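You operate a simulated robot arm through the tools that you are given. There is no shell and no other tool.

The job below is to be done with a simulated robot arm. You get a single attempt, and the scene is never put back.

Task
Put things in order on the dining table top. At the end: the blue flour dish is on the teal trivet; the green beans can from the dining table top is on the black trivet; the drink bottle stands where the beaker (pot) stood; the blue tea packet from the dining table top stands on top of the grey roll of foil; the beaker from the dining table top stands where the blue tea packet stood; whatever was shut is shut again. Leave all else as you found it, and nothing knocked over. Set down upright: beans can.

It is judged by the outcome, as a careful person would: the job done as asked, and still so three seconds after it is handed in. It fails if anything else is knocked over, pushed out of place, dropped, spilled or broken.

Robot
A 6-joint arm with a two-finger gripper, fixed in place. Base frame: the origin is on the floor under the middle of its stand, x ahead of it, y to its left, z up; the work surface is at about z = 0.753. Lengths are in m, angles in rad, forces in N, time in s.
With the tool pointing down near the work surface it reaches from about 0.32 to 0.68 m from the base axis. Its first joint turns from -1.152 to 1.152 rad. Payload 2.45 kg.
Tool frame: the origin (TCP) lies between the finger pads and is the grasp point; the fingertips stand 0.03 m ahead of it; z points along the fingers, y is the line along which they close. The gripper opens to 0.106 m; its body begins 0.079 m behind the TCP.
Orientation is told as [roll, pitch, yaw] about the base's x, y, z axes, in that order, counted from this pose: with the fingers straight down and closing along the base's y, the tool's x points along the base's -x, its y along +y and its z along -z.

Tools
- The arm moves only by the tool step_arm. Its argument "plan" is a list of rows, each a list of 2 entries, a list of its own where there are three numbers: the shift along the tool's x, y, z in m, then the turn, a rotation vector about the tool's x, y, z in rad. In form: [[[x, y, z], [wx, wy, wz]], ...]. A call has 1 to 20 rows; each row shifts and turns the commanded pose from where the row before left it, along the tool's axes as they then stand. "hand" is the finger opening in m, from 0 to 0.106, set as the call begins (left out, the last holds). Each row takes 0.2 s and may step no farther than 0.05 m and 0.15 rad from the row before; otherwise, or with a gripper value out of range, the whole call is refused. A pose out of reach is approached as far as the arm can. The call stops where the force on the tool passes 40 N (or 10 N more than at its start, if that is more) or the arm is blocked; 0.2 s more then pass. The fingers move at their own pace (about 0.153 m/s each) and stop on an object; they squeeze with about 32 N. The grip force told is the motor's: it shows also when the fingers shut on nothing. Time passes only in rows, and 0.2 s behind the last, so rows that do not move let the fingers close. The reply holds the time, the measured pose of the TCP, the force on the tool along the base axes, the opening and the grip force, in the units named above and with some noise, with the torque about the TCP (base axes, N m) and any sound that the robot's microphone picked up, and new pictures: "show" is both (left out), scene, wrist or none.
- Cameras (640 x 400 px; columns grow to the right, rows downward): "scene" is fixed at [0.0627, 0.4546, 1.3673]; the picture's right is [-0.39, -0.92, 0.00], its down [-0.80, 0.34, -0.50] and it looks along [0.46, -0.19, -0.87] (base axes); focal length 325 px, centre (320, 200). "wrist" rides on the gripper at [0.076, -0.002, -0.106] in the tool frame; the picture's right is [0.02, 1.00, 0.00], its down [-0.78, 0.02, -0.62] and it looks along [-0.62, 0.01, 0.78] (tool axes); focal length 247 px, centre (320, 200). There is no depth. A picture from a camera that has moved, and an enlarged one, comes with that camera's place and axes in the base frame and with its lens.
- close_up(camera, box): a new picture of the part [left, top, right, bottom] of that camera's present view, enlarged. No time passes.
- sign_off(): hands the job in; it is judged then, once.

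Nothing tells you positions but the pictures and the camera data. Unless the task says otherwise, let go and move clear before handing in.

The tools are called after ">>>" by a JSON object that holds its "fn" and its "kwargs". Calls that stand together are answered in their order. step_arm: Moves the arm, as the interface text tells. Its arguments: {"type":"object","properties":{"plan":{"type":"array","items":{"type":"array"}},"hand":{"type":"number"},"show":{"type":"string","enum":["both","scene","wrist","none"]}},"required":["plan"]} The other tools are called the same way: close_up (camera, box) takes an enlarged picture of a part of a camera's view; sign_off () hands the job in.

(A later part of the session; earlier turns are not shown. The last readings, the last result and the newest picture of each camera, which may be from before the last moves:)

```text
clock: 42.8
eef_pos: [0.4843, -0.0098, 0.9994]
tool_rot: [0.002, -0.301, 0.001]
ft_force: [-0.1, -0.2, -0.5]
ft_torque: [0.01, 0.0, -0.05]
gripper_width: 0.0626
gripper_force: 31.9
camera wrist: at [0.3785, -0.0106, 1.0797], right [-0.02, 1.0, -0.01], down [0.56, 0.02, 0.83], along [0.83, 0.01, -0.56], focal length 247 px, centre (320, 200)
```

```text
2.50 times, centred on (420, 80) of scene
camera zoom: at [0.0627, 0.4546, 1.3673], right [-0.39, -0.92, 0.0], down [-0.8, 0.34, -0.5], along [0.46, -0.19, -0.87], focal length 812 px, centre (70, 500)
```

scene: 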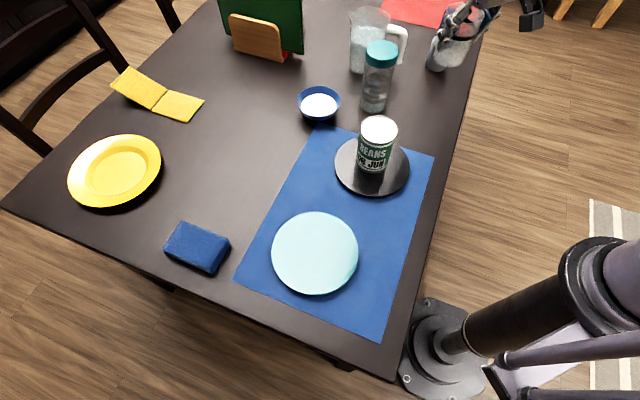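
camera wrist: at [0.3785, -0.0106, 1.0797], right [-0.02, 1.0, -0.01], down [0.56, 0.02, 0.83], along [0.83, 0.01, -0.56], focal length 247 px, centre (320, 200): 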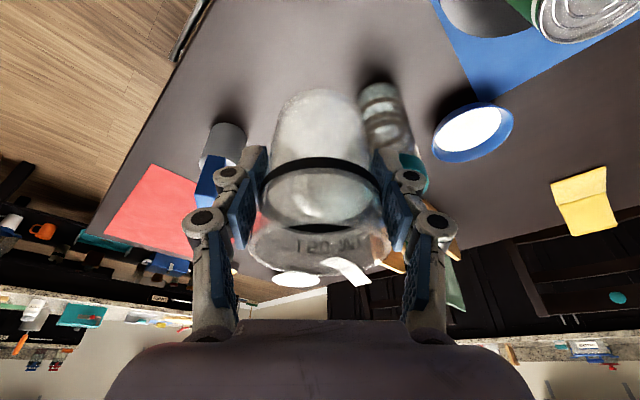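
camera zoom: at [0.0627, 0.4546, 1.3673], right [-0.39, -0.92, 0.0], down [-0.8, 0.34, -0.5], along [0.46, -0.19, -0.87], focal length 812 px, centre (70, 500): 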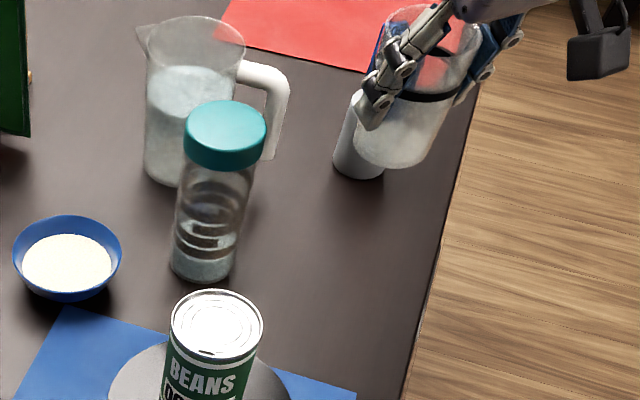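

I'm over the target. I'll descend most of the way, then in small steps.

>>> {"fn": "step_arm", "kwargs": {"plan": [[[0.0127, 0, 0.0406], [0, 0, 0]], [[0.0127, 0, 0.0406], [0, 0, 0]], [[0.0127, 0, 0.0406], [0, 0, 0]], [[0.0127, 0, 0.0406], [0, 0, 0]], [[0, 0, 0], [0, 0, 0]]], "show": "scene"}}

>>> {"fn": "step_arm", "kwargs": {"plan": [[[0.0027, 0, 0.0086], [0, 0, 0]], [[0, 0, 0], [0, 0, 0]]], "show": "none"}}

>>> {"fn": "step_arm", "kwargs": {"plan": [[[0.0015, 0, 0.0048], [0, 0, 0]], [[0, 0, 0], [0, 0, 0]]], "show": "both"}}

>>> {"fn": "close_up", "kwargs": {"camera": "scene", "box": [360, 60, 480, 160]}}

```text
clock: 44.0
eef_pos: [0.4833, -0.0082, 0.8297]
tool_rot: [0.002, -0.3, 0.001]
ft_force: [0.9, 0.0, -0.9]
ft_torque: [-0.02, 0.03, 0.01]
gripper_width: 0.0628
gripper_force: 32.0
```

scene: 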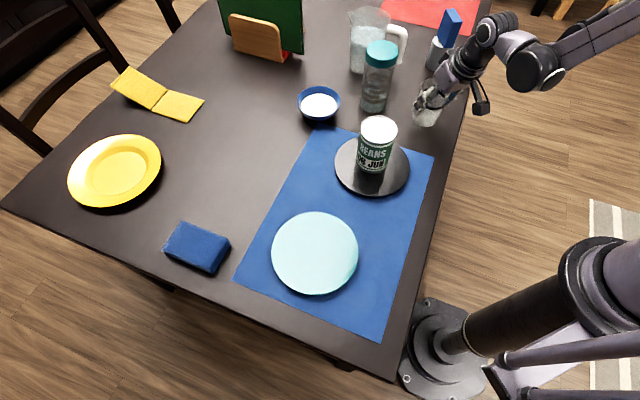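

```text
clock: 44.6
eef_pos: [0.4815, -0.0077, 0.8209]
tool_rot: [-0.001, -0.301, 0.0]
ft_force: [-0.2, -0.6, 0.0]
ft_torque: [-0.01, 0.03, -0.02]
gripper_width: 0.0628
gripper_force: 31.1
```

```text
clock: 45.2
eef_pos: [0.4831, -0.0087, 0.816]
tool_rot: [0.0, -0.301, 0.0]
ft_force: [0.2, 0.0, -0.1]
ft_torque: [0.01, 0.01, 0.04]
gripper_width: 0.0627
gripper_force: 32.1
camera wrist: at [0.3778, -0.0102, 0.8959], right [-0.02, 1.0, -0.01], down [0.56, 0.02, 0.83], along [0.83, 0.01, -0.56], focal length 247 px, centre (320, 200)
```

scene: 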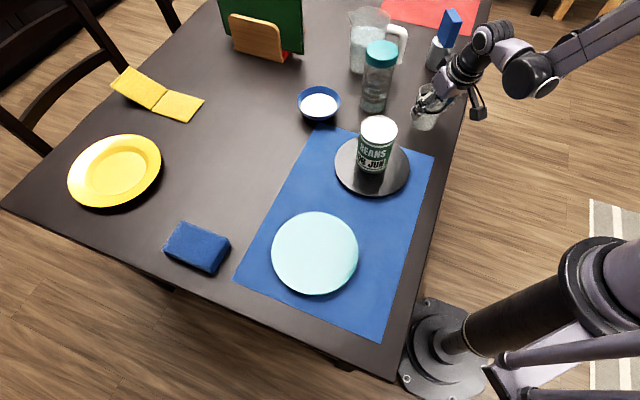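
wrist: 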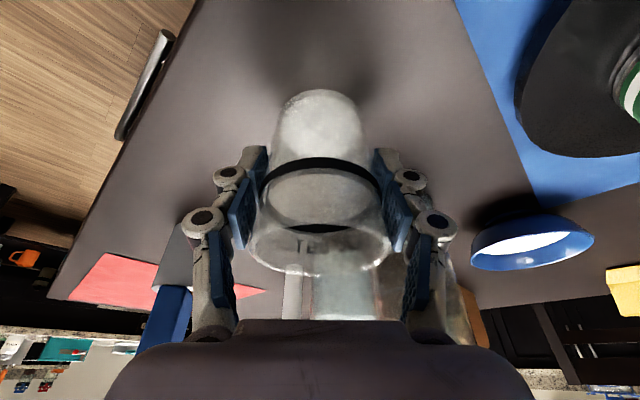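

```text
4.00 times, centred on (420, 110) of scene
camera zoom: at [0.0627, 0.4546, 1.3673], right [-0.39, -0.92, 0.0], down [-0.8, 0.34, -0.5], along [0.46, -0.19, -0.87], focal length 1298 px, centre (-80, 560)
```

zoom: 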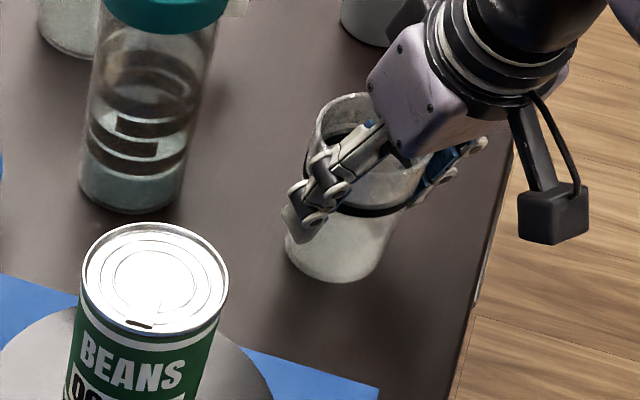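

About 4–5 mm to go; small steps down to contact.

>>> {"fn": "step_arm", "kwargs": {"plan": [[[0.0009, 0, 0.0029], [0, 0, 0]], [[0, 0, 0], [0, 0, 0]]], "show": "none"}}

>>> {"fn": "step_arm", "kwargs": {"plan": [[[0.0006, 0, 0.0019], [0, 0, 0]], [[0, 0, 0], [0, 0, 0]]], "show": "none"}}

```text
clock: 45.8
eef_pos: [0.4832, -0.0084, 0.8119]
tool_rot: [0.0, -0.301, 0.0]
ft_force: [-0.8, 0.6, 0.6]
ft_torque: [-0.02, 0.01, 0.0]
gripper_width: 0.0629
gripper_force: 32.3
```

```text
clock: 46.4
eef_pos: [0.483, -0.0086, 0.8111]
tool_rot: [-0.001, -0.304, 0.001]
ft_force: [-1.5, 0.9, 19.7]
ft_torque: [0.16, -0.26, 0.02]
gripper_width: 0.063
gripper_force: 32.2
```

Firm contact. Opening to release.

>>> {"fn": "step_arm", "kwargs": {"plan": [[[0, 0, 0], [0, 0, 0]], [[0, 0, 0], [0, 0, 0]], [[0, 0, 0], [0, 0, 0]]], "hand": 0.09}}

>>> {"fn": "close_up", "kwargs": {"camera": "scene", "box": [360, 60, 480, 160]}}

```text
clock: 47.2
eef_pos: [0.4832, -0.0084, 0.8114]
tool_rot: [0.0, -0.301, 0.0]
ft_force: [-1.0, 1.0, -0.5]
ft_torque: [0.03, -0.03, 0.01]
gripper_width: 0.09
gripper_force: 0.1
camera wrist: at [0.3778, -0.0104, 0.8906], right [-0.02, 1.0, -0.01], down [0.56, 0.02, 0.83], along [0.83, 0.01, -0.56], focal length 247 px, centre (320, 200)
```

scene: 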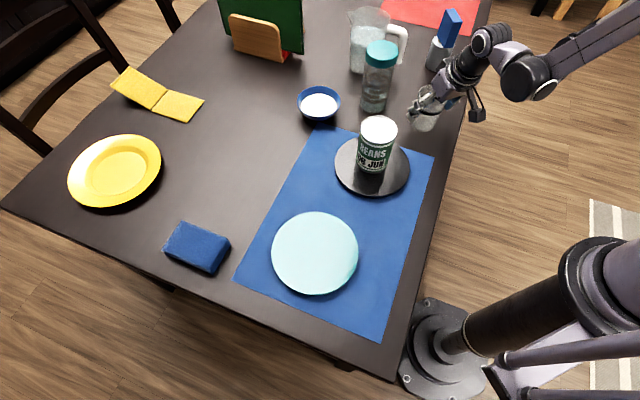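
wrist: 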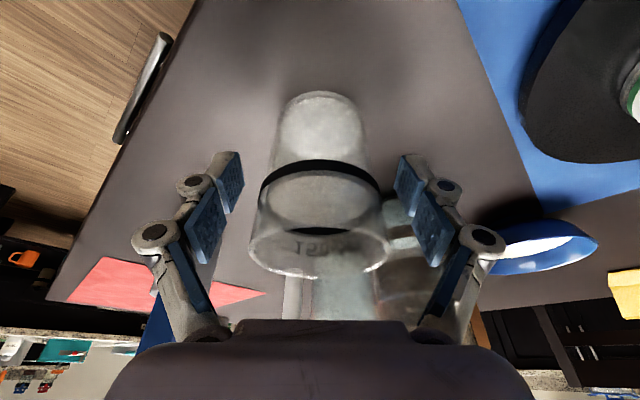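

```text
4.00 times, centred on (420, 110) of scene
camera zoom: at [0.0627, 0.4546, 1.3673], right [-0.39, -0.92, 0.0], down [-0.8, 0.34, -0.5], along [0.46, -0.19, -0.87], focal length 1298 px, centre (-80, 560)
```

zoom: 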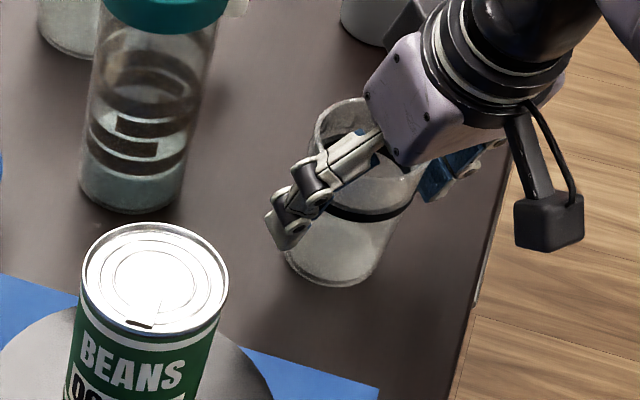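

The beaker stands free in the packet's old place. I'll rise straight up and head over the bottle at (0.596, 0.078).

>>> {"fn": "step_arm", "kwargs": {"plan": [[[-0.0142, 0, -0.0453], [0, 0, 0]], [[-0.0142, 0, -0.0453], [0, 0, 0]], [[-0.0142, 0, -0.0453], [0, 0, 0]], [[-0.0142, 0, -0.0453], [0, 0, 0]], [[0, 0, 0], [0, 0, 0]]]}}

>>> {"fn": "close_up", "kwargs": {"camera": "scene", "box": [340, 0, 500, 160]}}

>>> {"fn": "close_up", "kwargs": {"camera": "wrist", "box": [240, 0, 480, 200]}}

```text
clock: 48.4
eef_pos: [0.4826, -0.0087, 1.0003]
tool_rot: [0.0, -0.301, 0.0]
ft_force: [0.0, 0.0, -0.9]
ft_torque: [0.01, 0.01, 0.0]
gripper_width: 0.0899
gripper_force: 0.0
camera wrist: at [0.3778, -0.0103, 1.0807], right [-0.02, 1.0, -0.01], down [0.56, 0.02, 0.83], along [0.83, 0.01, -0.56], focal length 247 px, centre (320, 200)
```

scene: 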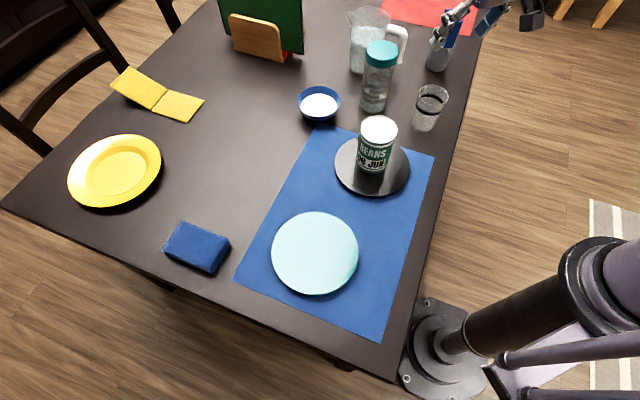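
wrist: 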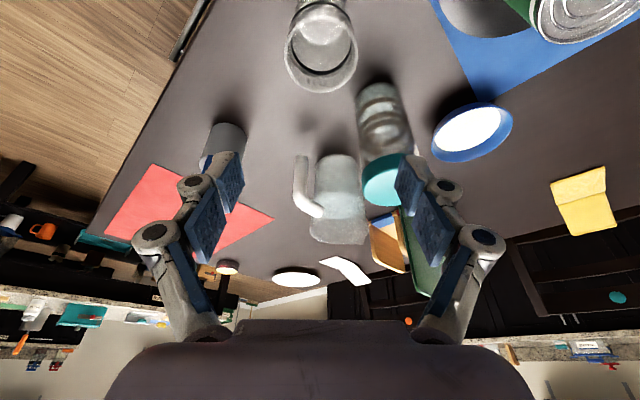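

```text
2.50 times, centred on (420, 80) of scene
camera zoom: at [0.0627, 0.4546, 1.3673], right [-0.39, -0.92, 0.0], down [-0.8, 0.34, -0.5], along [0.46, -0.19, -0.87], focal length 812 px, centre (70, 500)
```

zoom: 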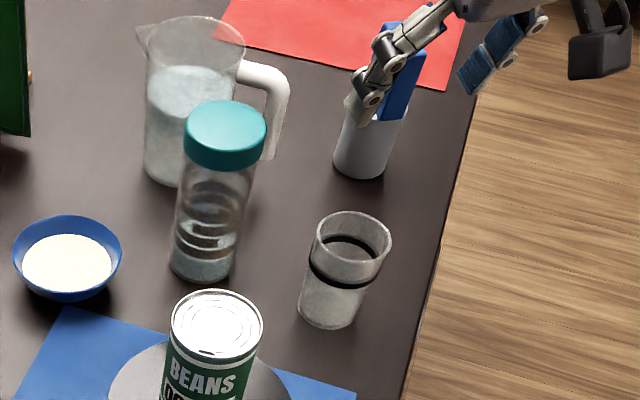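

```text
2.00 times, centred on (360, 100) of wrist
camera zoom: at [0.3778, -0.0103, 1.0807], right [-0.02, 1.0, -0.01], down [0.56, 0.02, 0.83], along [0.83, 0.01, -0.56], focal length 494 px, centre (240, 400)
```

zoom: 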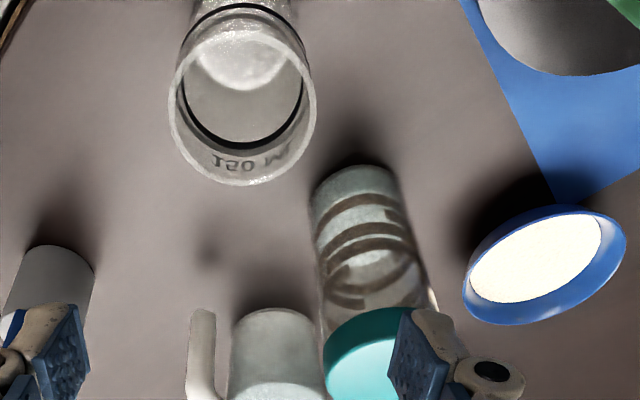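

The beaker stands in place, with its contents and band as before. Now I'll move over the bottle with a wider opening.

>>> {"fn": "step_arm", "kwargs": {"plan": [[[-0.0352, 0.0282, 0.011], [0, 0, 0]], [[-0.0352, 0.0282, 0.011], [0, 0, 0]], [[-0.0352, 0.0283, 0.011], [0, 0, 0]], [[0, 0, 0], [0, 0, 0]]], "hand": 0.1}}

>>> {"fn": "close_up", "kwargs": {"camera": "wrist", "box": [200, 0, 440, 220]}}

>>> {"fn": "close_up", "kwargs": {"camera": "scene", "box": [330, 0, 450, 120]}}

```text
clock: 49.4
eef_pos: [0.5957, 0.0762, 1.0002]
tool_rot: [0.001, -0.302, 0.001]
ft_force: [-0.6, 1.2, 0.1]
ft_torque: [0.03, 0.01, -0.02]
gripper_width: 0.1002
gripper_force: 0.0
camera wrist: at [0.4898, 0.0744, 1.0802], right [-0.02, 1.0, -0.01], down [0.56, 0.02, 0.83], along [0.83, 0.01, -0.56], focal length 247 px, centre (320, 200)
```

scene: 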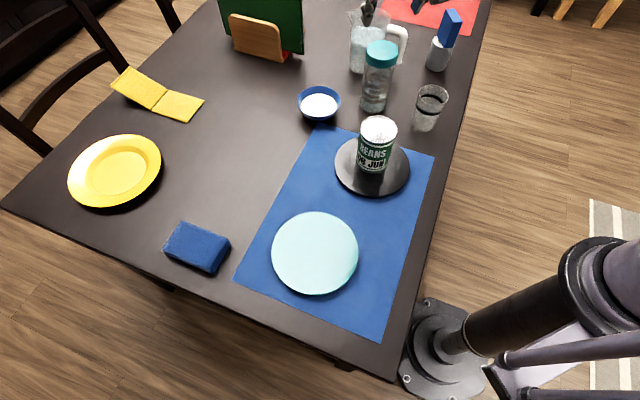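
wrist: 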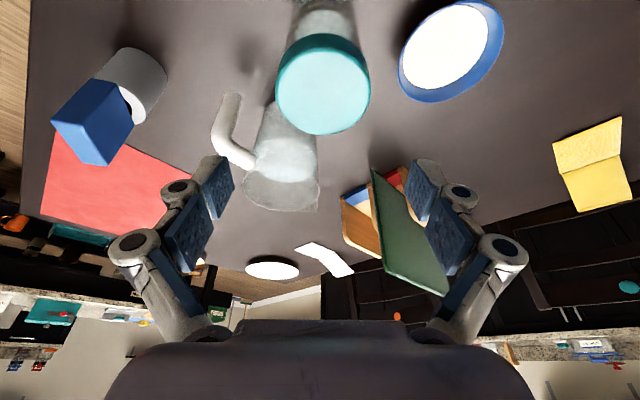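

```text
1.82 times, centred on (320, 110) of wrist
camera zoom: at [0.4898, 0.0744, 1.0802], right [-0.02, 1.0, -0.01], down [0.56, 0.02, 0.83], along [0.83, 0.01, -0.56], focal length 449 px, centre (320, 364)
```

zoom: 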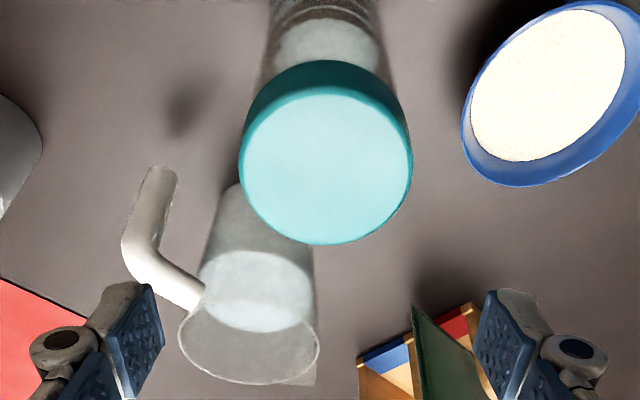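

```text
3.33 times, centred on (390, 60) of scene
camera zoom: at [0.0627, 0.4546, 1.3673], right [-0.39, -0.92, 0.0], down [-0.8, 0.34, -0.5], along [0.46, -0.19, -0.87], focal length 1082 px, centre (87, 667)
```

zoom: 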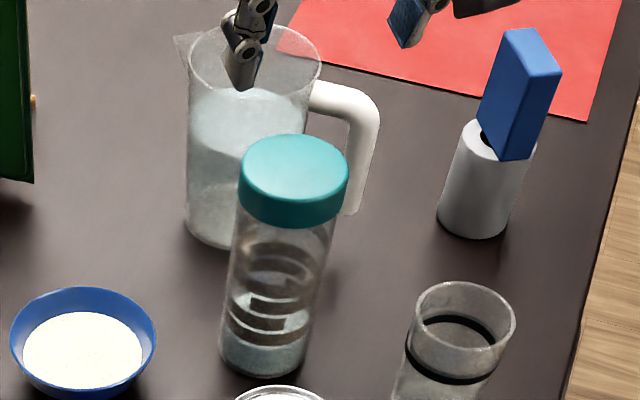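

The bottle axis is at about (0.595, 0.077) with the lid top near z ≈ 0.916. I'll descend around it in stages, watching force and clearance.

>>> {"fn": "step_arm", "kwargs": {"plan": [[[0.0158, 0.0005, 0.0405], [0, 0, 0]], [[0.0129, 0, 0.0414], [0, 0, 0]], [[0.0129, 0, 0.0414], [0, 0, 0]], [[0, 0, 0], [0, 0, 0]]]}}

>>> {"fn": "close_up", "kwargs": {"camera": "scene", "box": [330, 20, 450, 120]}}

>>> {"fn": "close_up", "kwargs": {"camera": "wrist", "box": [200, 60, 440, 340]}}

```text
clock: 50.4
eef_pos: [0.5926, 0.0764, 0.8705]
tool_rot: [0.0, -0.301, -0.002]
ft_force: [-1.2, 0.3, 0.1]
ft_torque: [0.01, -0.01, 0.0]
gripper_width: 0.0998
gripper_force: 0.1
camera wrist: at [0.4864, 0.0748, 0.9498], right [-0.02, 1.0, -0.01], down [0.56, 0.02, 0.83], along [0.83, 0.01, -0.56], focal length 247 px, centre (320, 200)
```

scene: 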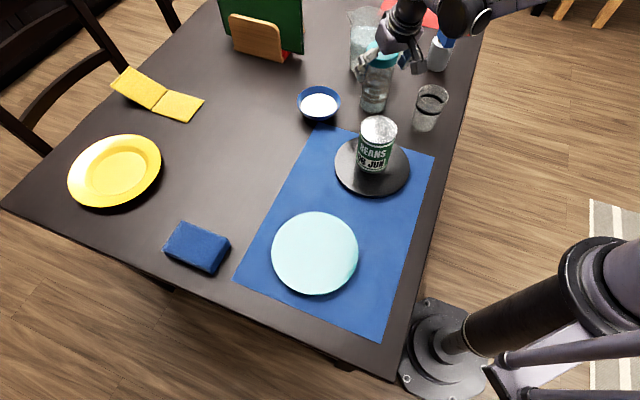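
wrist: 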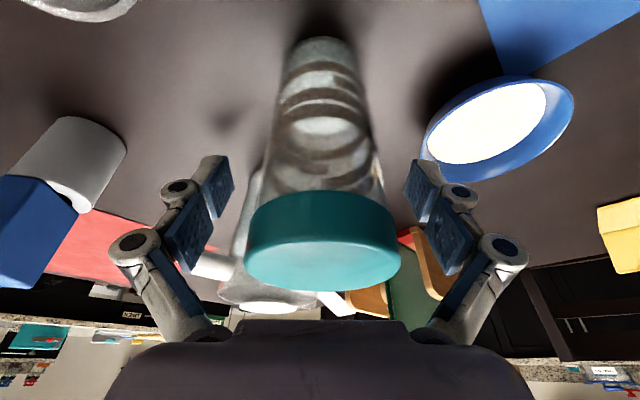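

```text
4.00 times, centred on (390, 70) of scene
camera zoom: at [0.0627, 0.4546, 1.3673], right [-0.39, -0.92, 0.0], down [-0.8, 0.34, -0.5], along [0.46, -0.19, -0.87], focal length 1298 px, centre (40, 720)
```

zoom: 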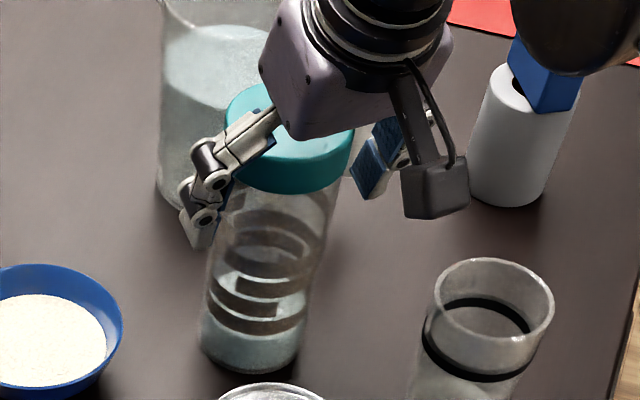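

```text
1.43 times, centred on (320, 200) of wrist
camera zoom: at [0.4864, 0.0748, 0.9498], right [-0.02, 1.0, -0.01], down [0.56, 0.02, 0.83], along [0.83, 0.01, -0.56], focal length 353 px, centre (320, 200)
```

zoom: 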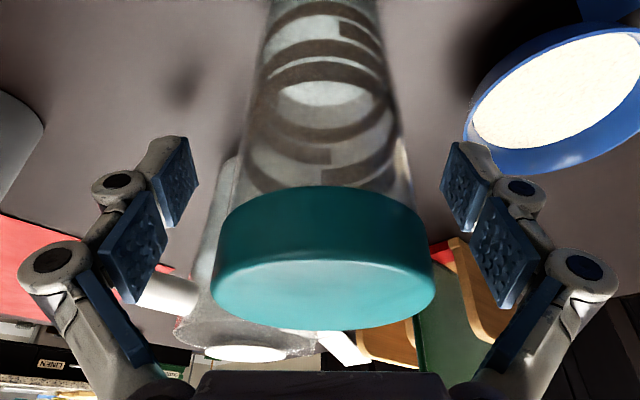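

The lid spans about z 0.897–0.917, so gripping at TCP z ≈ 0.857 puts the pads on the body just below it. I'll lower a final 13 mm and close.

>>> {"fn": "step_arm", "kwargs": {"plan": [[[0.0039, 0, 0.0124], [0, 0, 0]], [[0, 0, 0], [0, 0, 0]]], "show": "none"}}

>>> {"fn": "step_arm", "kwargs": {"plan": [[[0, 0, 0], [0, 0, 0]], [[0, 0, 0], [0, 0, 0]], [[0, 0, 0], [0, 0, 0]]], "hand": 0.05}}

>>> {"fn": "close_up", "kwargs": {"camera": "wrist", "box": [200, 60, 440, 340]}}

>>> {"fn": "close_up", "kwargs": {"camera": "scene", "box": [330, 20, 450, 120]}}

```text
clock: 51.0
eef_pos: [0.5916, 0.0754, 0.8579]
tool_rot: [-0.001, -0.303, 0.001]
ft_force: [0.4, -0.8, -0.5]
ft_torque: [-0.01, 0.02, -0.01]
gripper_width: 0.0999
gripper_force: 0.2
```

```text
clock: 51.8
eef_pos: [0.5916, 0.0754, 0.8583]
tool_rot: [0.0, -0.302, 0.001]
ft_force: [-3.0, 1.9, 11.9]
ft_torque: [-0.02, -0.17, 0.06]
gripper_width: 0.0687
gripper_force: 32.1
camera wrist: at [0.4862, 0.0748, 0.9374], right [-0.02, 1.0, -0.01], down [0.56, 0.02, 0.83], along [0.83, 0.01, -0.56], focal length 247 px, centre (320, 200)
```

scene: 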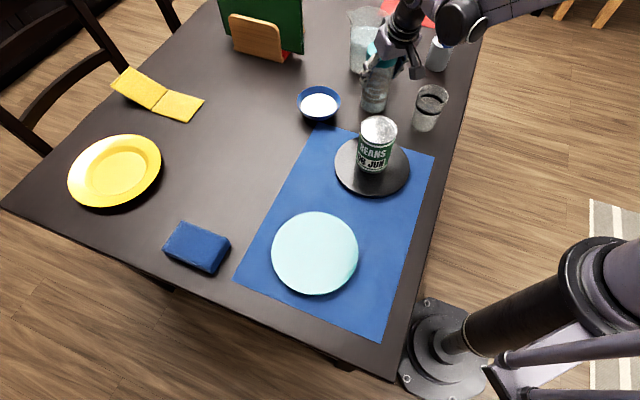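
wrist: 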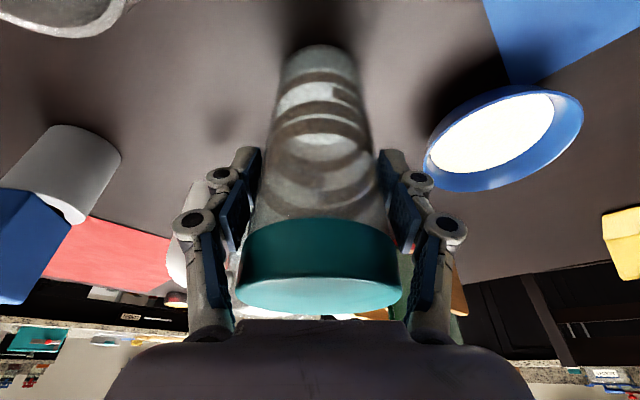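

```text
1.43 times, centred on (320, 200) of wrist
camera zoom: at [0.4862, 0.0748, 0.9374], right [-0.02, 1.0, -0.01], down [0.56, 0.02, 0.83], along [0.83, 0.01, -0.56], focal length 353 px, centre (320, 200)
```

zoom: 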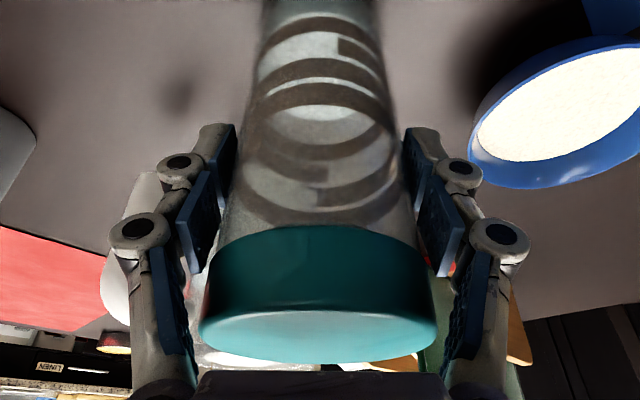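

```text
4.00 times, centred on (390, 70) of scene
camera zoom: at [0.0624, 0.4546, 1.3673], right [-0.39, -0.92, 0.0], down [-0.8, 0.34, -0.5], along [0.46, -0.19, -0.87], focal length 1298 px, centre (40, 720)
```

zoom: 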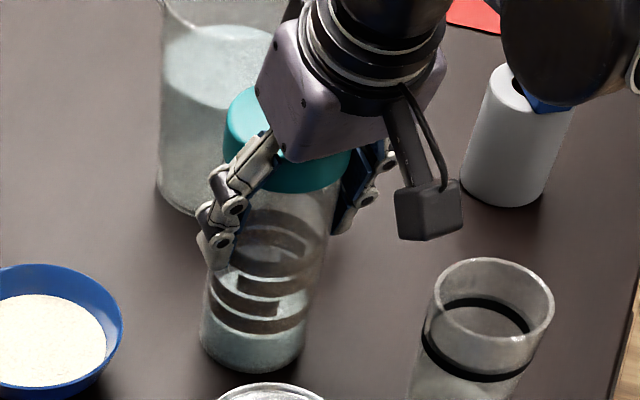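

Gripped at 0.069 m on the body. Lifting slightly to check the hold.

>>> {"fn": "step_arm", "kwargs": {"plan": [[[-0.006, 0, -0.0191], [0, 0, 0]], [[0, 0, 0], [0, 0, 0]]]}}

>>> {"fn": "close_up", "kwargs": {"camera": "scene", "box": [330, 20, 450, 120]}}

>>> {"fn": "close_up", "kwargs": {"camera": "wrist", "box": [200, 20, 440, 340]}}

```text
clock: 52.4
eef_pos: [0.592, 0.0762, 0.8774]
tool_rot: [0.0, -0.302, 0.001]
ft_force: [-0.4, 0.3, -2.0]
ft_torque: [0.01, 0.04, -0.03]
gripper_width: 0.0687
gripper_force: 31.7
camera wrist: at [0.4865, 0.0741, 0.9572], right [-0.02, 1.0, -0.01], down [0.56, 0.02, 0.83], along [0.83, 0.01, -0.56], focal length 247 px, centre (320, 200)
```

scene: 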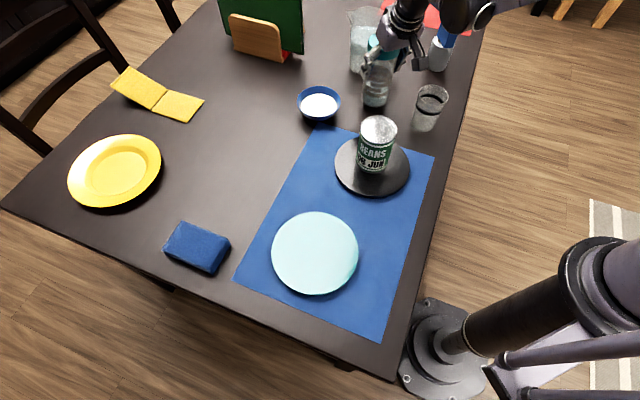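
wrist: 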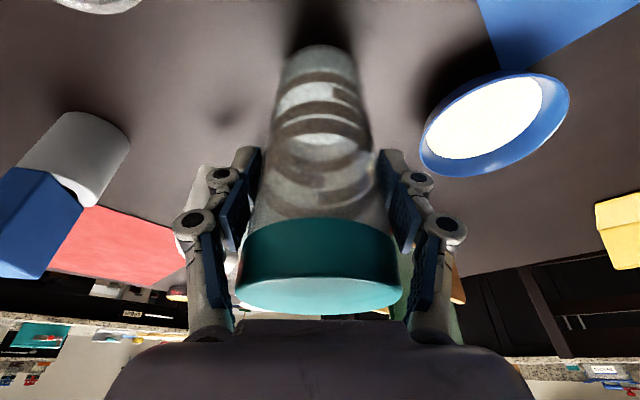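

```text
4.00 times, centred on (390, 70) of scene
camera zoom: at [0.0628, 0.4546, 1.3673], right [-0.39, -0.92, 0.0], down [-0.8, 0.34, -0.5], along [0.46, -0.19, -0.87], focal length 1298 px, centre (40, 720)
```

zoom: 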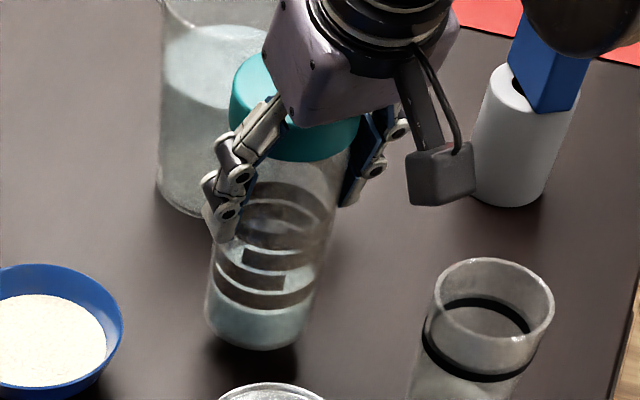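

```text
1.25 times, centred on (320, 180) of wrist
camera zoom: at [0.4865, 0.0741, 0.9572], right [-0.02, 1.0, -0.01], down [0.56, 0.02, 0.83], along [0.83, 0.01, -0.56], focal length 309 px, centre (320, 225)
```

zoom: 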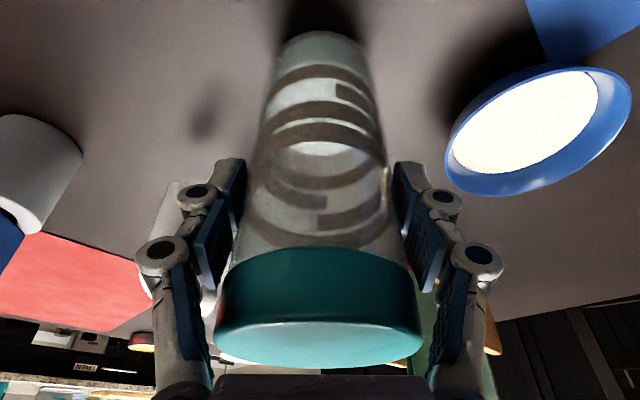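

The bottle hangs true. I'll lift it clear of the bowl, carry it across, and yaw toward the beaker's old spot.

>>> {"fn": "step_arm", "kwargs": {"plan": [[[-0.0124, 0, -0.0396], [0, 0, 0]], [[-0.0124, 0, -0.0396], [0, 0, 0]], [[0.0071, 0.0474, -0.0022], [0, 0, 0]], [[0.0071, 0.0474, -0.0022], [0, 0, 0]], [[0.0071, 0.0474, -0.0022], [0, 0, 0]], [[0.0071, 0.0474, -0.0022], [0, 0, 0]], [[0.0071, 0.0474, -0.0022], [0, 0, 0]], [[0, 0, 0], [-0.0386, 0, -0.1236]], [[0, 0, 0], [-0.0386, 0, -0.1236]], [[0, 0, 0], [-0.0386, 0, -0.1236]], [[0, 0, 0], [-0.0386, 0, -0.1236]], [[0, 0, 0], [0, 0, 0]]]}}

```text
clock: 55.0
eef_pos: [0.5544, 0.3141, 0.9603]
tool_rot: [0.0, -0.301, 0.518]
ft_force: [-0.5, 0.4, -1.6]
ft_torque: [0.01, -0.02, 0.0]
gripper_width: 0.0687
gripper_force: 31.9
camera wrist: at [0.464, 0.2597, 1.0397], right [-0.51, 0.86, -0.01], down [0.48, 0.29, 0.83], along [0.71, 0.42, -0.56], focal length 247 px, centre (320, 200)
```

scene: 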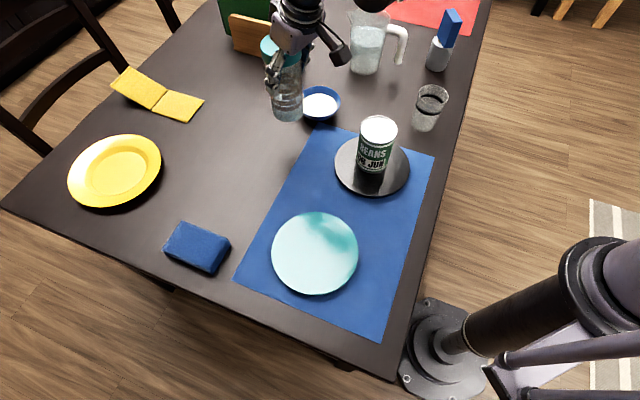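
wrist: 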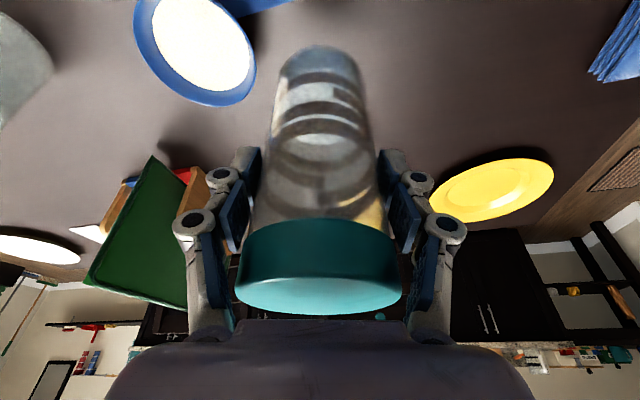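

Now outward over the target spot and down to just above the table.

>>> {"fn": "step_arm", "kwargs": {"plan": [[[-0.0286, 0, 0.0247], [0, 0, 0]], [[-0.0286, 0, 0.0247], [0, 0, 0]], [[0.0089, 0, 0.0286], [0, 0, 0]], [[0.0074, 0, 0.0239], [0, 0, 0]], [[0, 0, 0], [0, 0, 0]]]}}

>>> {"fn": "close_up", "kwargs": {"camera": "scene", "box": [200, 40, 340, 160]}}

```text
clock: 56.2
eef_pos: [0.6144, 0.3472, 0.8744]
tool_rot: [0.0, -0.302, 0.517]
ft_force: [-0.2, 0.0, -2.4]
ft_torque: [0.01, 0.04, 0.0]
gripper_width: 0.0685
gripper_force: 32.9
camera wrist: at [0.5239, 0.2941, 0.9546], right [-0.51, 0.86, -0.01], down [0.48, 0.29, 0.83], along [0.71, 0.42, -0.56], focal length 247 px, centre (320, 200)
```

scene: 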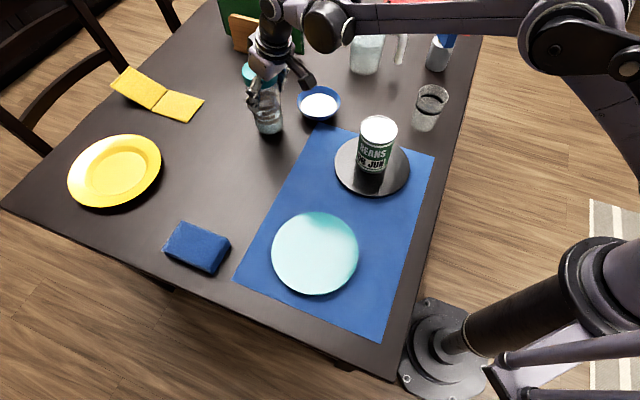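
wrist: 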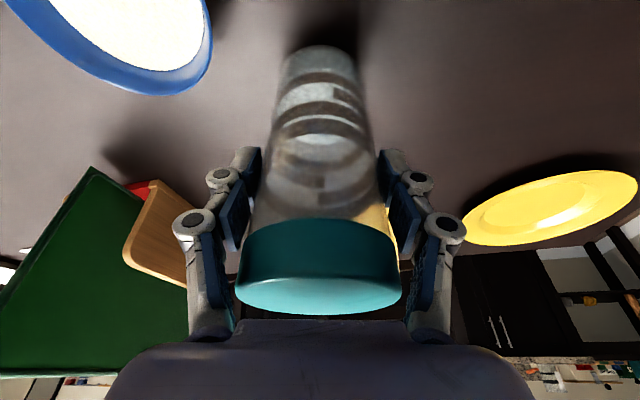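

```text
3.33 times, centred on (270, 100) of scene
camera zoom: at [0.0628, 0.4546, 1.3673], right [-0.39, -0.92, 0.0], down [-0.8, 0.34, -0.5], along [0.46, -0.19, -0.87], focal length 1082 px, centre (487, 533)
```

zoom: 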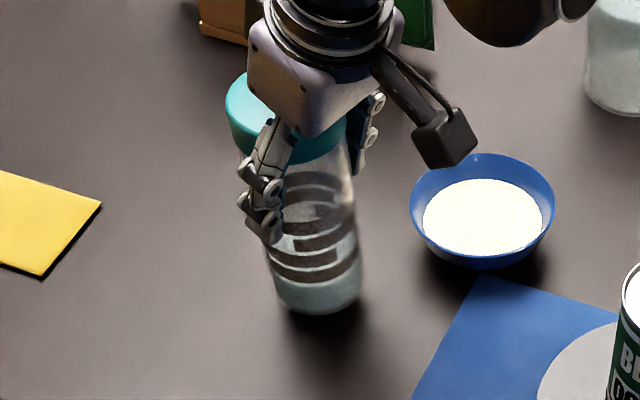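

It lines up with the beaker's old footprint. Final gentle descent.

>>> {"fn": "step_arm", "kwargs": {"plan": [[[0.0036, 0, 0.0115], [0, 0, 0]], [[0, 0, 0], [0, 0, 0]]], "show": "none"}}

>>> {"fn": "step_arm", "kwargs": {"plan": [[[0.0009, 0, 0.0029], [0, 0, 0]], [[0, 0, 0], [0, 0, 0]]], "show": "none"}}

>>> {"fn": "step_arm", "kwargs": {"plan": [[[0.0006, 0, 0.0019], [0, 0, 0]], [[0, 0, 0], [0, 0, 0]]], "show": "none"}}

```text
clock: 56.8
eef_pos: [0.6143, 0.3467, 0.8627]
tool_rot: [0.001, -0.301, 0.518]
ft_force: [-0.5, 0.0, -2.1]
ft_torque: [-0.01, 0.03, 0.0]
gripper_width: 0.0686
gripper_force: 32.2
```

```text
clock: 57.4
eef_pos: [0.6148, 0.3466, 0.8588]
tool_rot: [-0.001, -0.302, 0.517]
ft_force: [-0.2, -1.0, -2.7]
ft_torque: [-0.02, 0.04, 0.01]
gripper_width: 0.0688
gripper_force: 31.7
```

```text
clock: 58.0
eef_pos: [0.6147, 0.3476, 0.8579]
tool_rot: [-0.001, -0.301, 0.515]
ft_force: [-0.7, 0.0, 1.9]
ft_torque: [0.02, -0.01, 0.0]
gripper_width: 0.0689
gripper_force: 31.7
```

>>> {"fn": "step_arm", "kwargs": {"plan": [[[0.0003, 0, 0.001], [0, 0, 0]], [[0, 0, 0], [0, 0, 0]]], "show": "none"}}

>>> {"fn": "step_arm", "kwargs": {"plan": [[[0, 0, 0], [0, 0, 0]], [[0, 0, 0], [0, 0, 0]], [[0, 0, 0], [0, 0, 0]]], "hand": 0.1}}

>>> {"fn": "close_up", "kwargs": {"camera": "scene", "box": [200, 40, 340, 160]}}

```text
clock: 58.6
eef_pos: [0.6142, 0.3462, 0.8573]
tool_rot: [0.0, -0.304, 0.516]
ft_force: [-3.8, -1.2, 15.1]
ft_torque: [-0.06, -0.16, 0.02]
gripper_width: 0.0688
gripper_force: 31.6
```

```text
clock: 59.4
eef_pos: [0.6152, 0.3485, 0.8568]
tool_rot: [0.001, -0.302, 0.515]
ft_force: [0.2, -0.4, -0.7]
ft_torque: [0.04, 0.0, 0.01]
gripper_width: 0.1
gripper_force: 0.0
camera wrist: at [0.5238, 0.294, 0.9366], right [-0.51, 0.86, -0.01], down [0.48, 0.29, 0.83], along [0.71, 0.42, -0.56], focal length 247 px, centre (320, 200)
```

scene: 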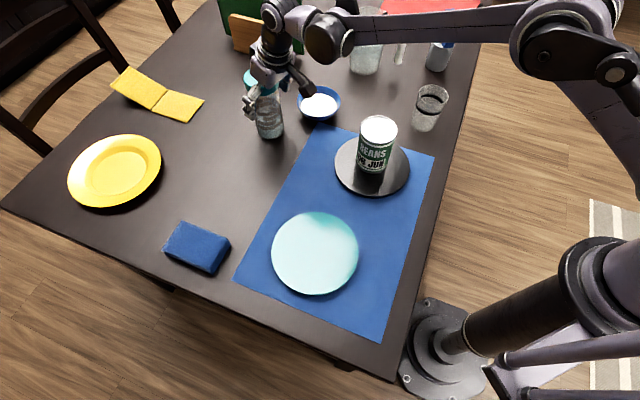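
wrist: 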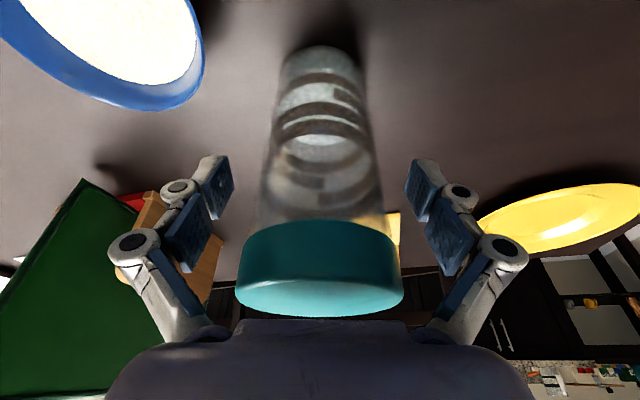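

```text
3.33 times, centred on (270, 100) of scene
camera zoom: at [0.0627, 0.4546, 1.3673], right [-0.39, -0.92, 0.0], down [-0.8, 0.34, -0.5], along [0.46, -0.19, -0.87], focal length 1082 px, centre (487, 533)
```

zoom: 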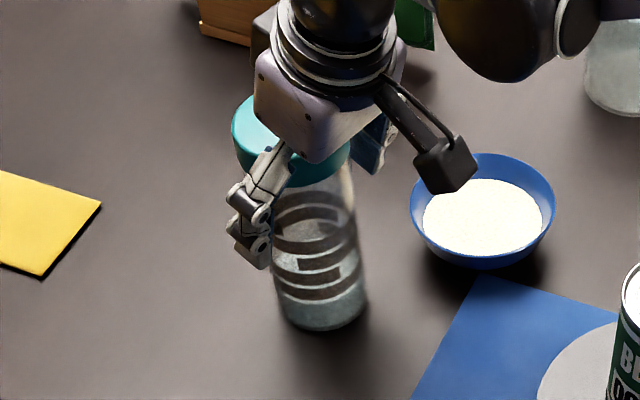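

The bottle stands alone on the beaker's old spot. I'll back out along the finger axis.

>>> {"fn": "step_arm", "kwargs": {"plan": [[[-0.006, 0, -0.0191], [0, 0, 0]], [[-0.006, 0, -0.0291], [0, 0, 0]], [[0, 0, -0.045], [0, 0, 0]], [[0, 0, -0.045], [0, 0, 0]], [[0.04, 0, -0.02], [0, 0, 0]]]}}

>>> {"fn": "close_up", "kwargs": {"camera": "scene", "box": [200, 20, 480, 180]}}

>>> {"fn": "close_up", "kwargs": {"camera": "wrist", "box": [120, 0, 360, 160]}}

```text
clock: 60.6
eef_pos: [0.5519, 0.3104, 1.0008]
tool_rot: [0.0, -0.301, 0.517]
ft_force: [-0.7, -0.3, -0.8]
ft_torque: [0.04, -0.03, -0.02]
gripper_width: 0.1001
gripper_force: 0.0
camera wrist: at [0.4606, 0.2573, 1.0798], right [-0.51, 0.86, -0.01], down [0.48, 0.29, 0.83], along [0.71, 0.42, -0.56], focal length 247 px, centre (320, 200)
```

scene: 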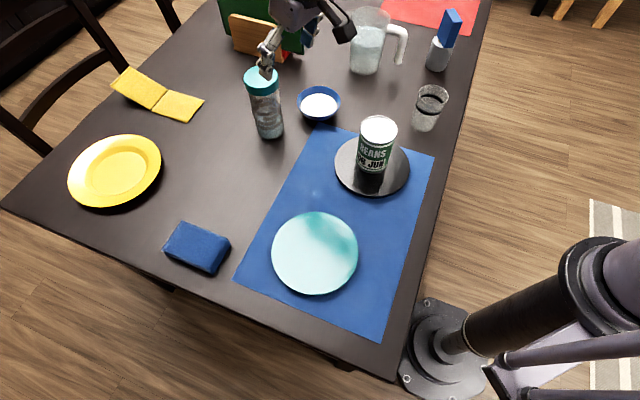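
wrist: 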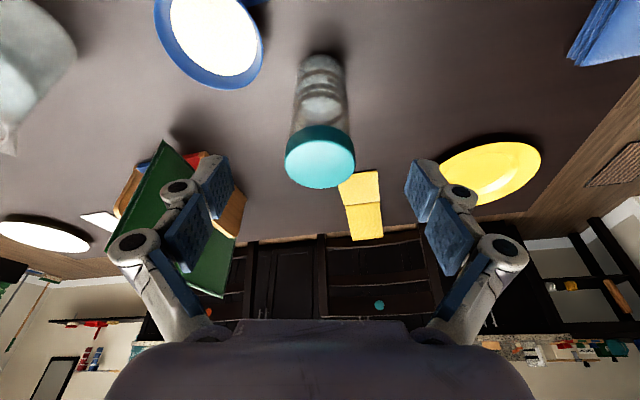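

```text
2.29 times, centred on (340, 100) of scene
camera zoom: at [0.0627, 0.4546, 1.3673], right [-0.39, -0.92, 0.0], down [-0.8, 0.34, -0.5], along [0.46, -0.19, -0.87], focal length 742 px, centre (274, 429)
```

zoom: 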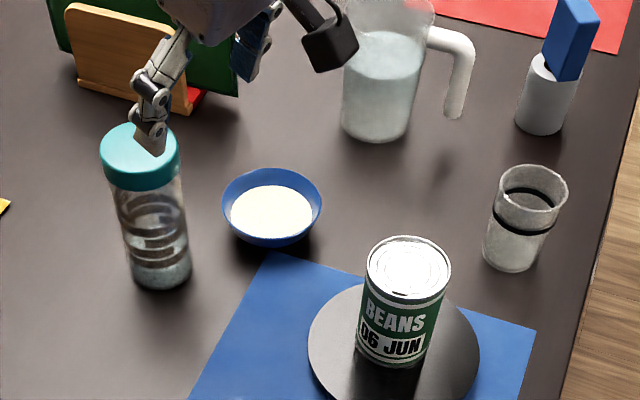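

```text
2.50 times, centred on (240, 80) of wrist
camera zoom: at [0.4606, 0.2573, 1.0798], right [-0.51, 0.86, -0.01], down [0.48, 0.29, 0.83], along [0.71, 0.42, -0.56], focal length 617 px, centre (520, 500)
```

zoom: 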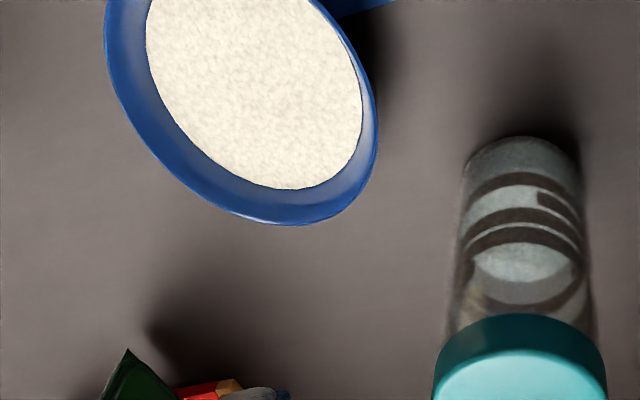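

Bottle done. Now the flour dish; I'll position the wrist camera to view its profile from the near side and measure rim, height and flour level.

>>> {"fn": "step_arm", "kwargs": {"plan": [[[0, 0, 0], [0.0249, 0, 0.0797]], [[0, 0, 0], [0.0249, 0, 0.0797]], [[0.0317, -0.036, 0.0075], [0, 0, 0]], [[0.0317, -0.036, 0.0075], [0, 0, 0]], [[0.0317, -0.036, 0.0075], [0, 0, 0]], [[0, 0, 0], [0, 0, 0]]], "hand": 0.06}}

>>> {"fn": "close_up", "kwargs": {"camera": "wrist", "box": [240, 40, 400, 180]}}

>>> {"fn": "close_up", "kwargs": {"camera": "scene", "box": [280, 70, 360, 140]}}

```text
clock: 62.0
eef_pos: [0.5084, 0.1801, 0.9501]
tool_rot: [0.0, -0.302, 0.352]
ft_force: [0.3, -0.2, -1.2]
ft_torque: [-0.01, 0.0, 0.0]
gripper_width: 0.0599
gripper_force: 0.1
camera wrist: at [0.41, 0.1434, 1.0303], right [-0.36, 0.93, -0.01], down [0.52, 0.21, 0.83], along [0.77, 0.3, -0.56], focal length 247 px, centre (320, 200)
```

scene: 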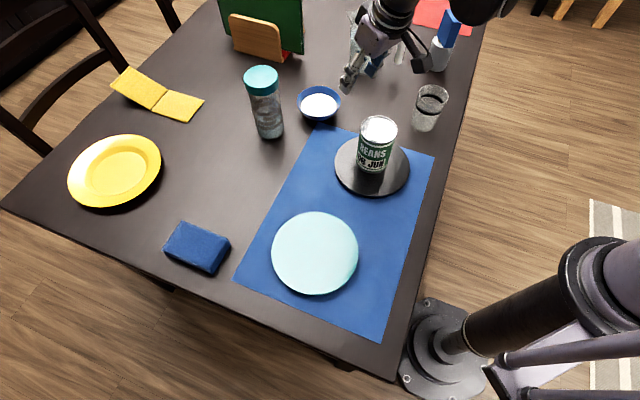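
wrist: 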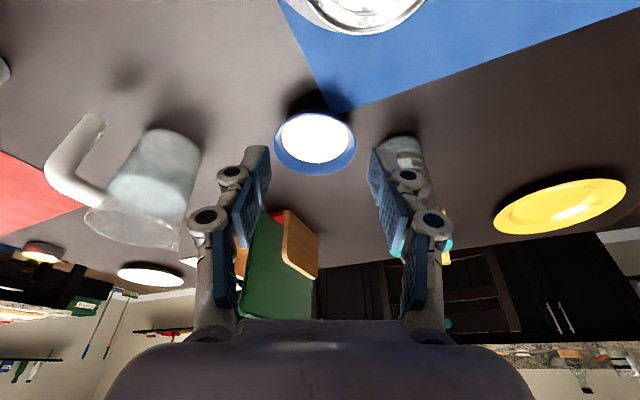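

```text
2.86 times, centred on (320, 110) of wrist
camera zoom: at [0.41, 0.1434, 1.0303], right [-0.36, 0.93, -0.01], down [0.52, 0.21, 0.83], along [0.77, 0.3, -0.56], focal length 706 px, centre (320, 457)
```

zoom: 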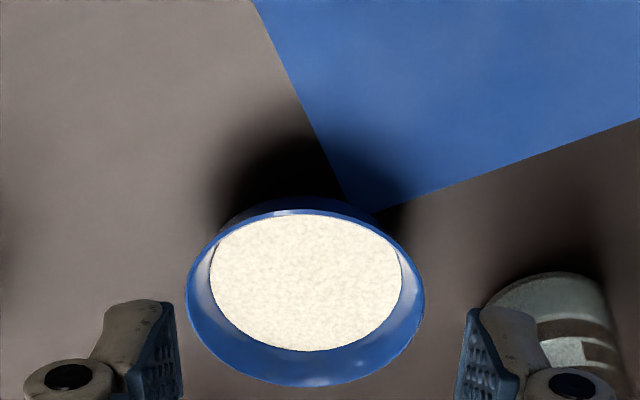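

```text
5.71 times, centred on (320, 105) of scene
camera zoom: at [0.0627, 0.4546, 1.3673], right [-0.39, -0.92, 0.0], down [-0.8, 0.34, -0.5], along [0.46, -0.19, -0.87], focal length 1855 px, centre (320, 743)
```

zoom: 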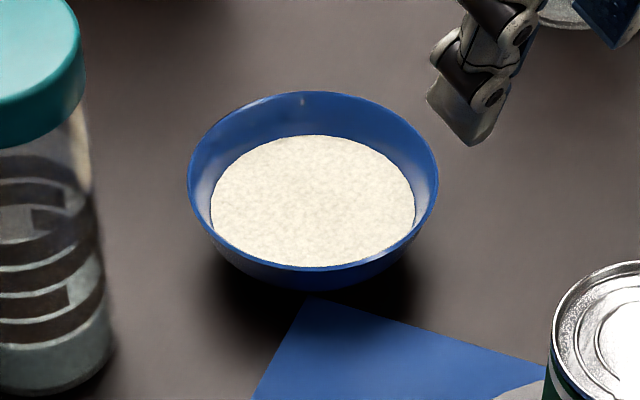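

The bowl centre is near (0.617, 0.217), rim about 0.107 m across at z ≈ 0.80, flour about 1.2 cm below the rim. I need the wall slope for a safe rim grip, so I'll take a lower, profile view.

>>> {"fn": "step_arm", "kwargs": {"plan": [[[0, 0, 0], [-0.0345, 0, -0.1107]], [[0, 0, 0], [-0.0345, 0, -0.1107]], [[0, 0, 0], [-0.0345, 0, -0.1107]], [[0, 0, 0], [0, -0.1, 0]], [[0, 0, 0], [0, -0.1, 0]], [[0, 0, 0], [0, -0.1, 0]], [[0.0335, -0.0211, 0.0286], [0, 0, 0]], [[0.0335, -0.0211, 0.0286], [0, 0, 0]], [[0, 0, 0], [0, 0, 0]]]}}

>>> {"fn": "close_up", "kwargs": {"camera": "wrist", "box": [220, 80, 420, 240]}}

```text
clock: 64.0
eef_pos: [0.5196, 0.1329, 0.8631]
tool_rot: [0.002, -0.602, 0.698]
ft_force: [-0.6, -0.7, -0.4]
ft_torque: [0.01, 0.01, 0.03]
gripper_width: 0.06
gripper_force: 0.1
camera wrist: at [0.4249, 0.0529, 0.9089], right [-0.66, 0.75, -0.01], down [0.21, 0.2, 0.96], along [0.72, 0.62, -0.29], focal length 247 px, centre (320, 200)
```

scene: 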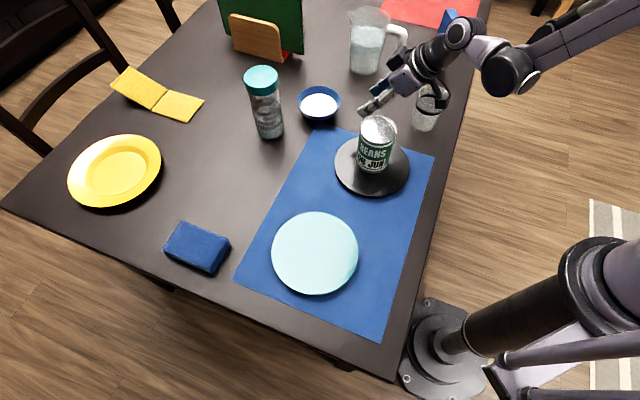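
wrist: 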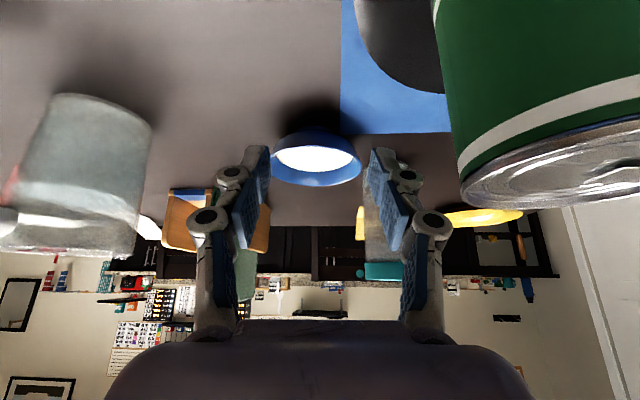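

```text
2.50 times, centred on (320, 160) of wrist
camera zoom: at [0.4249, 0.0529, 0.9089], right [-0.66, 0.75, -0.01], down [0.21, 0.2, 0.96], along [0.72, 0.62, -0.29], focal length 617 px, centre (320, 300)
```

zoom: 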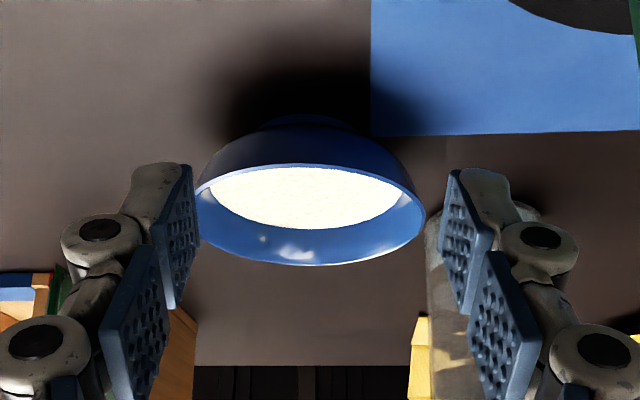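

>>> {"fn": "close_up", "kwargs": {"camera": "wrist", "box": [265, 115, 375, 195]}}

```text
5.00 times, centred on (320, 155) of wrist
camera zoom: at [0.4249, 0.0529, 0.9089], right [-0.66, 0.75, -0.01], down [0.21, 0.2, 0.96], along [0.72, 0.62, -0.29], focal length 1235 px, centre (320, 425)
```

zoom: 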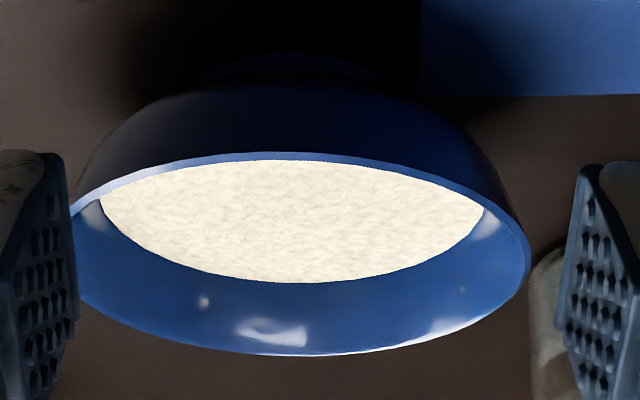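

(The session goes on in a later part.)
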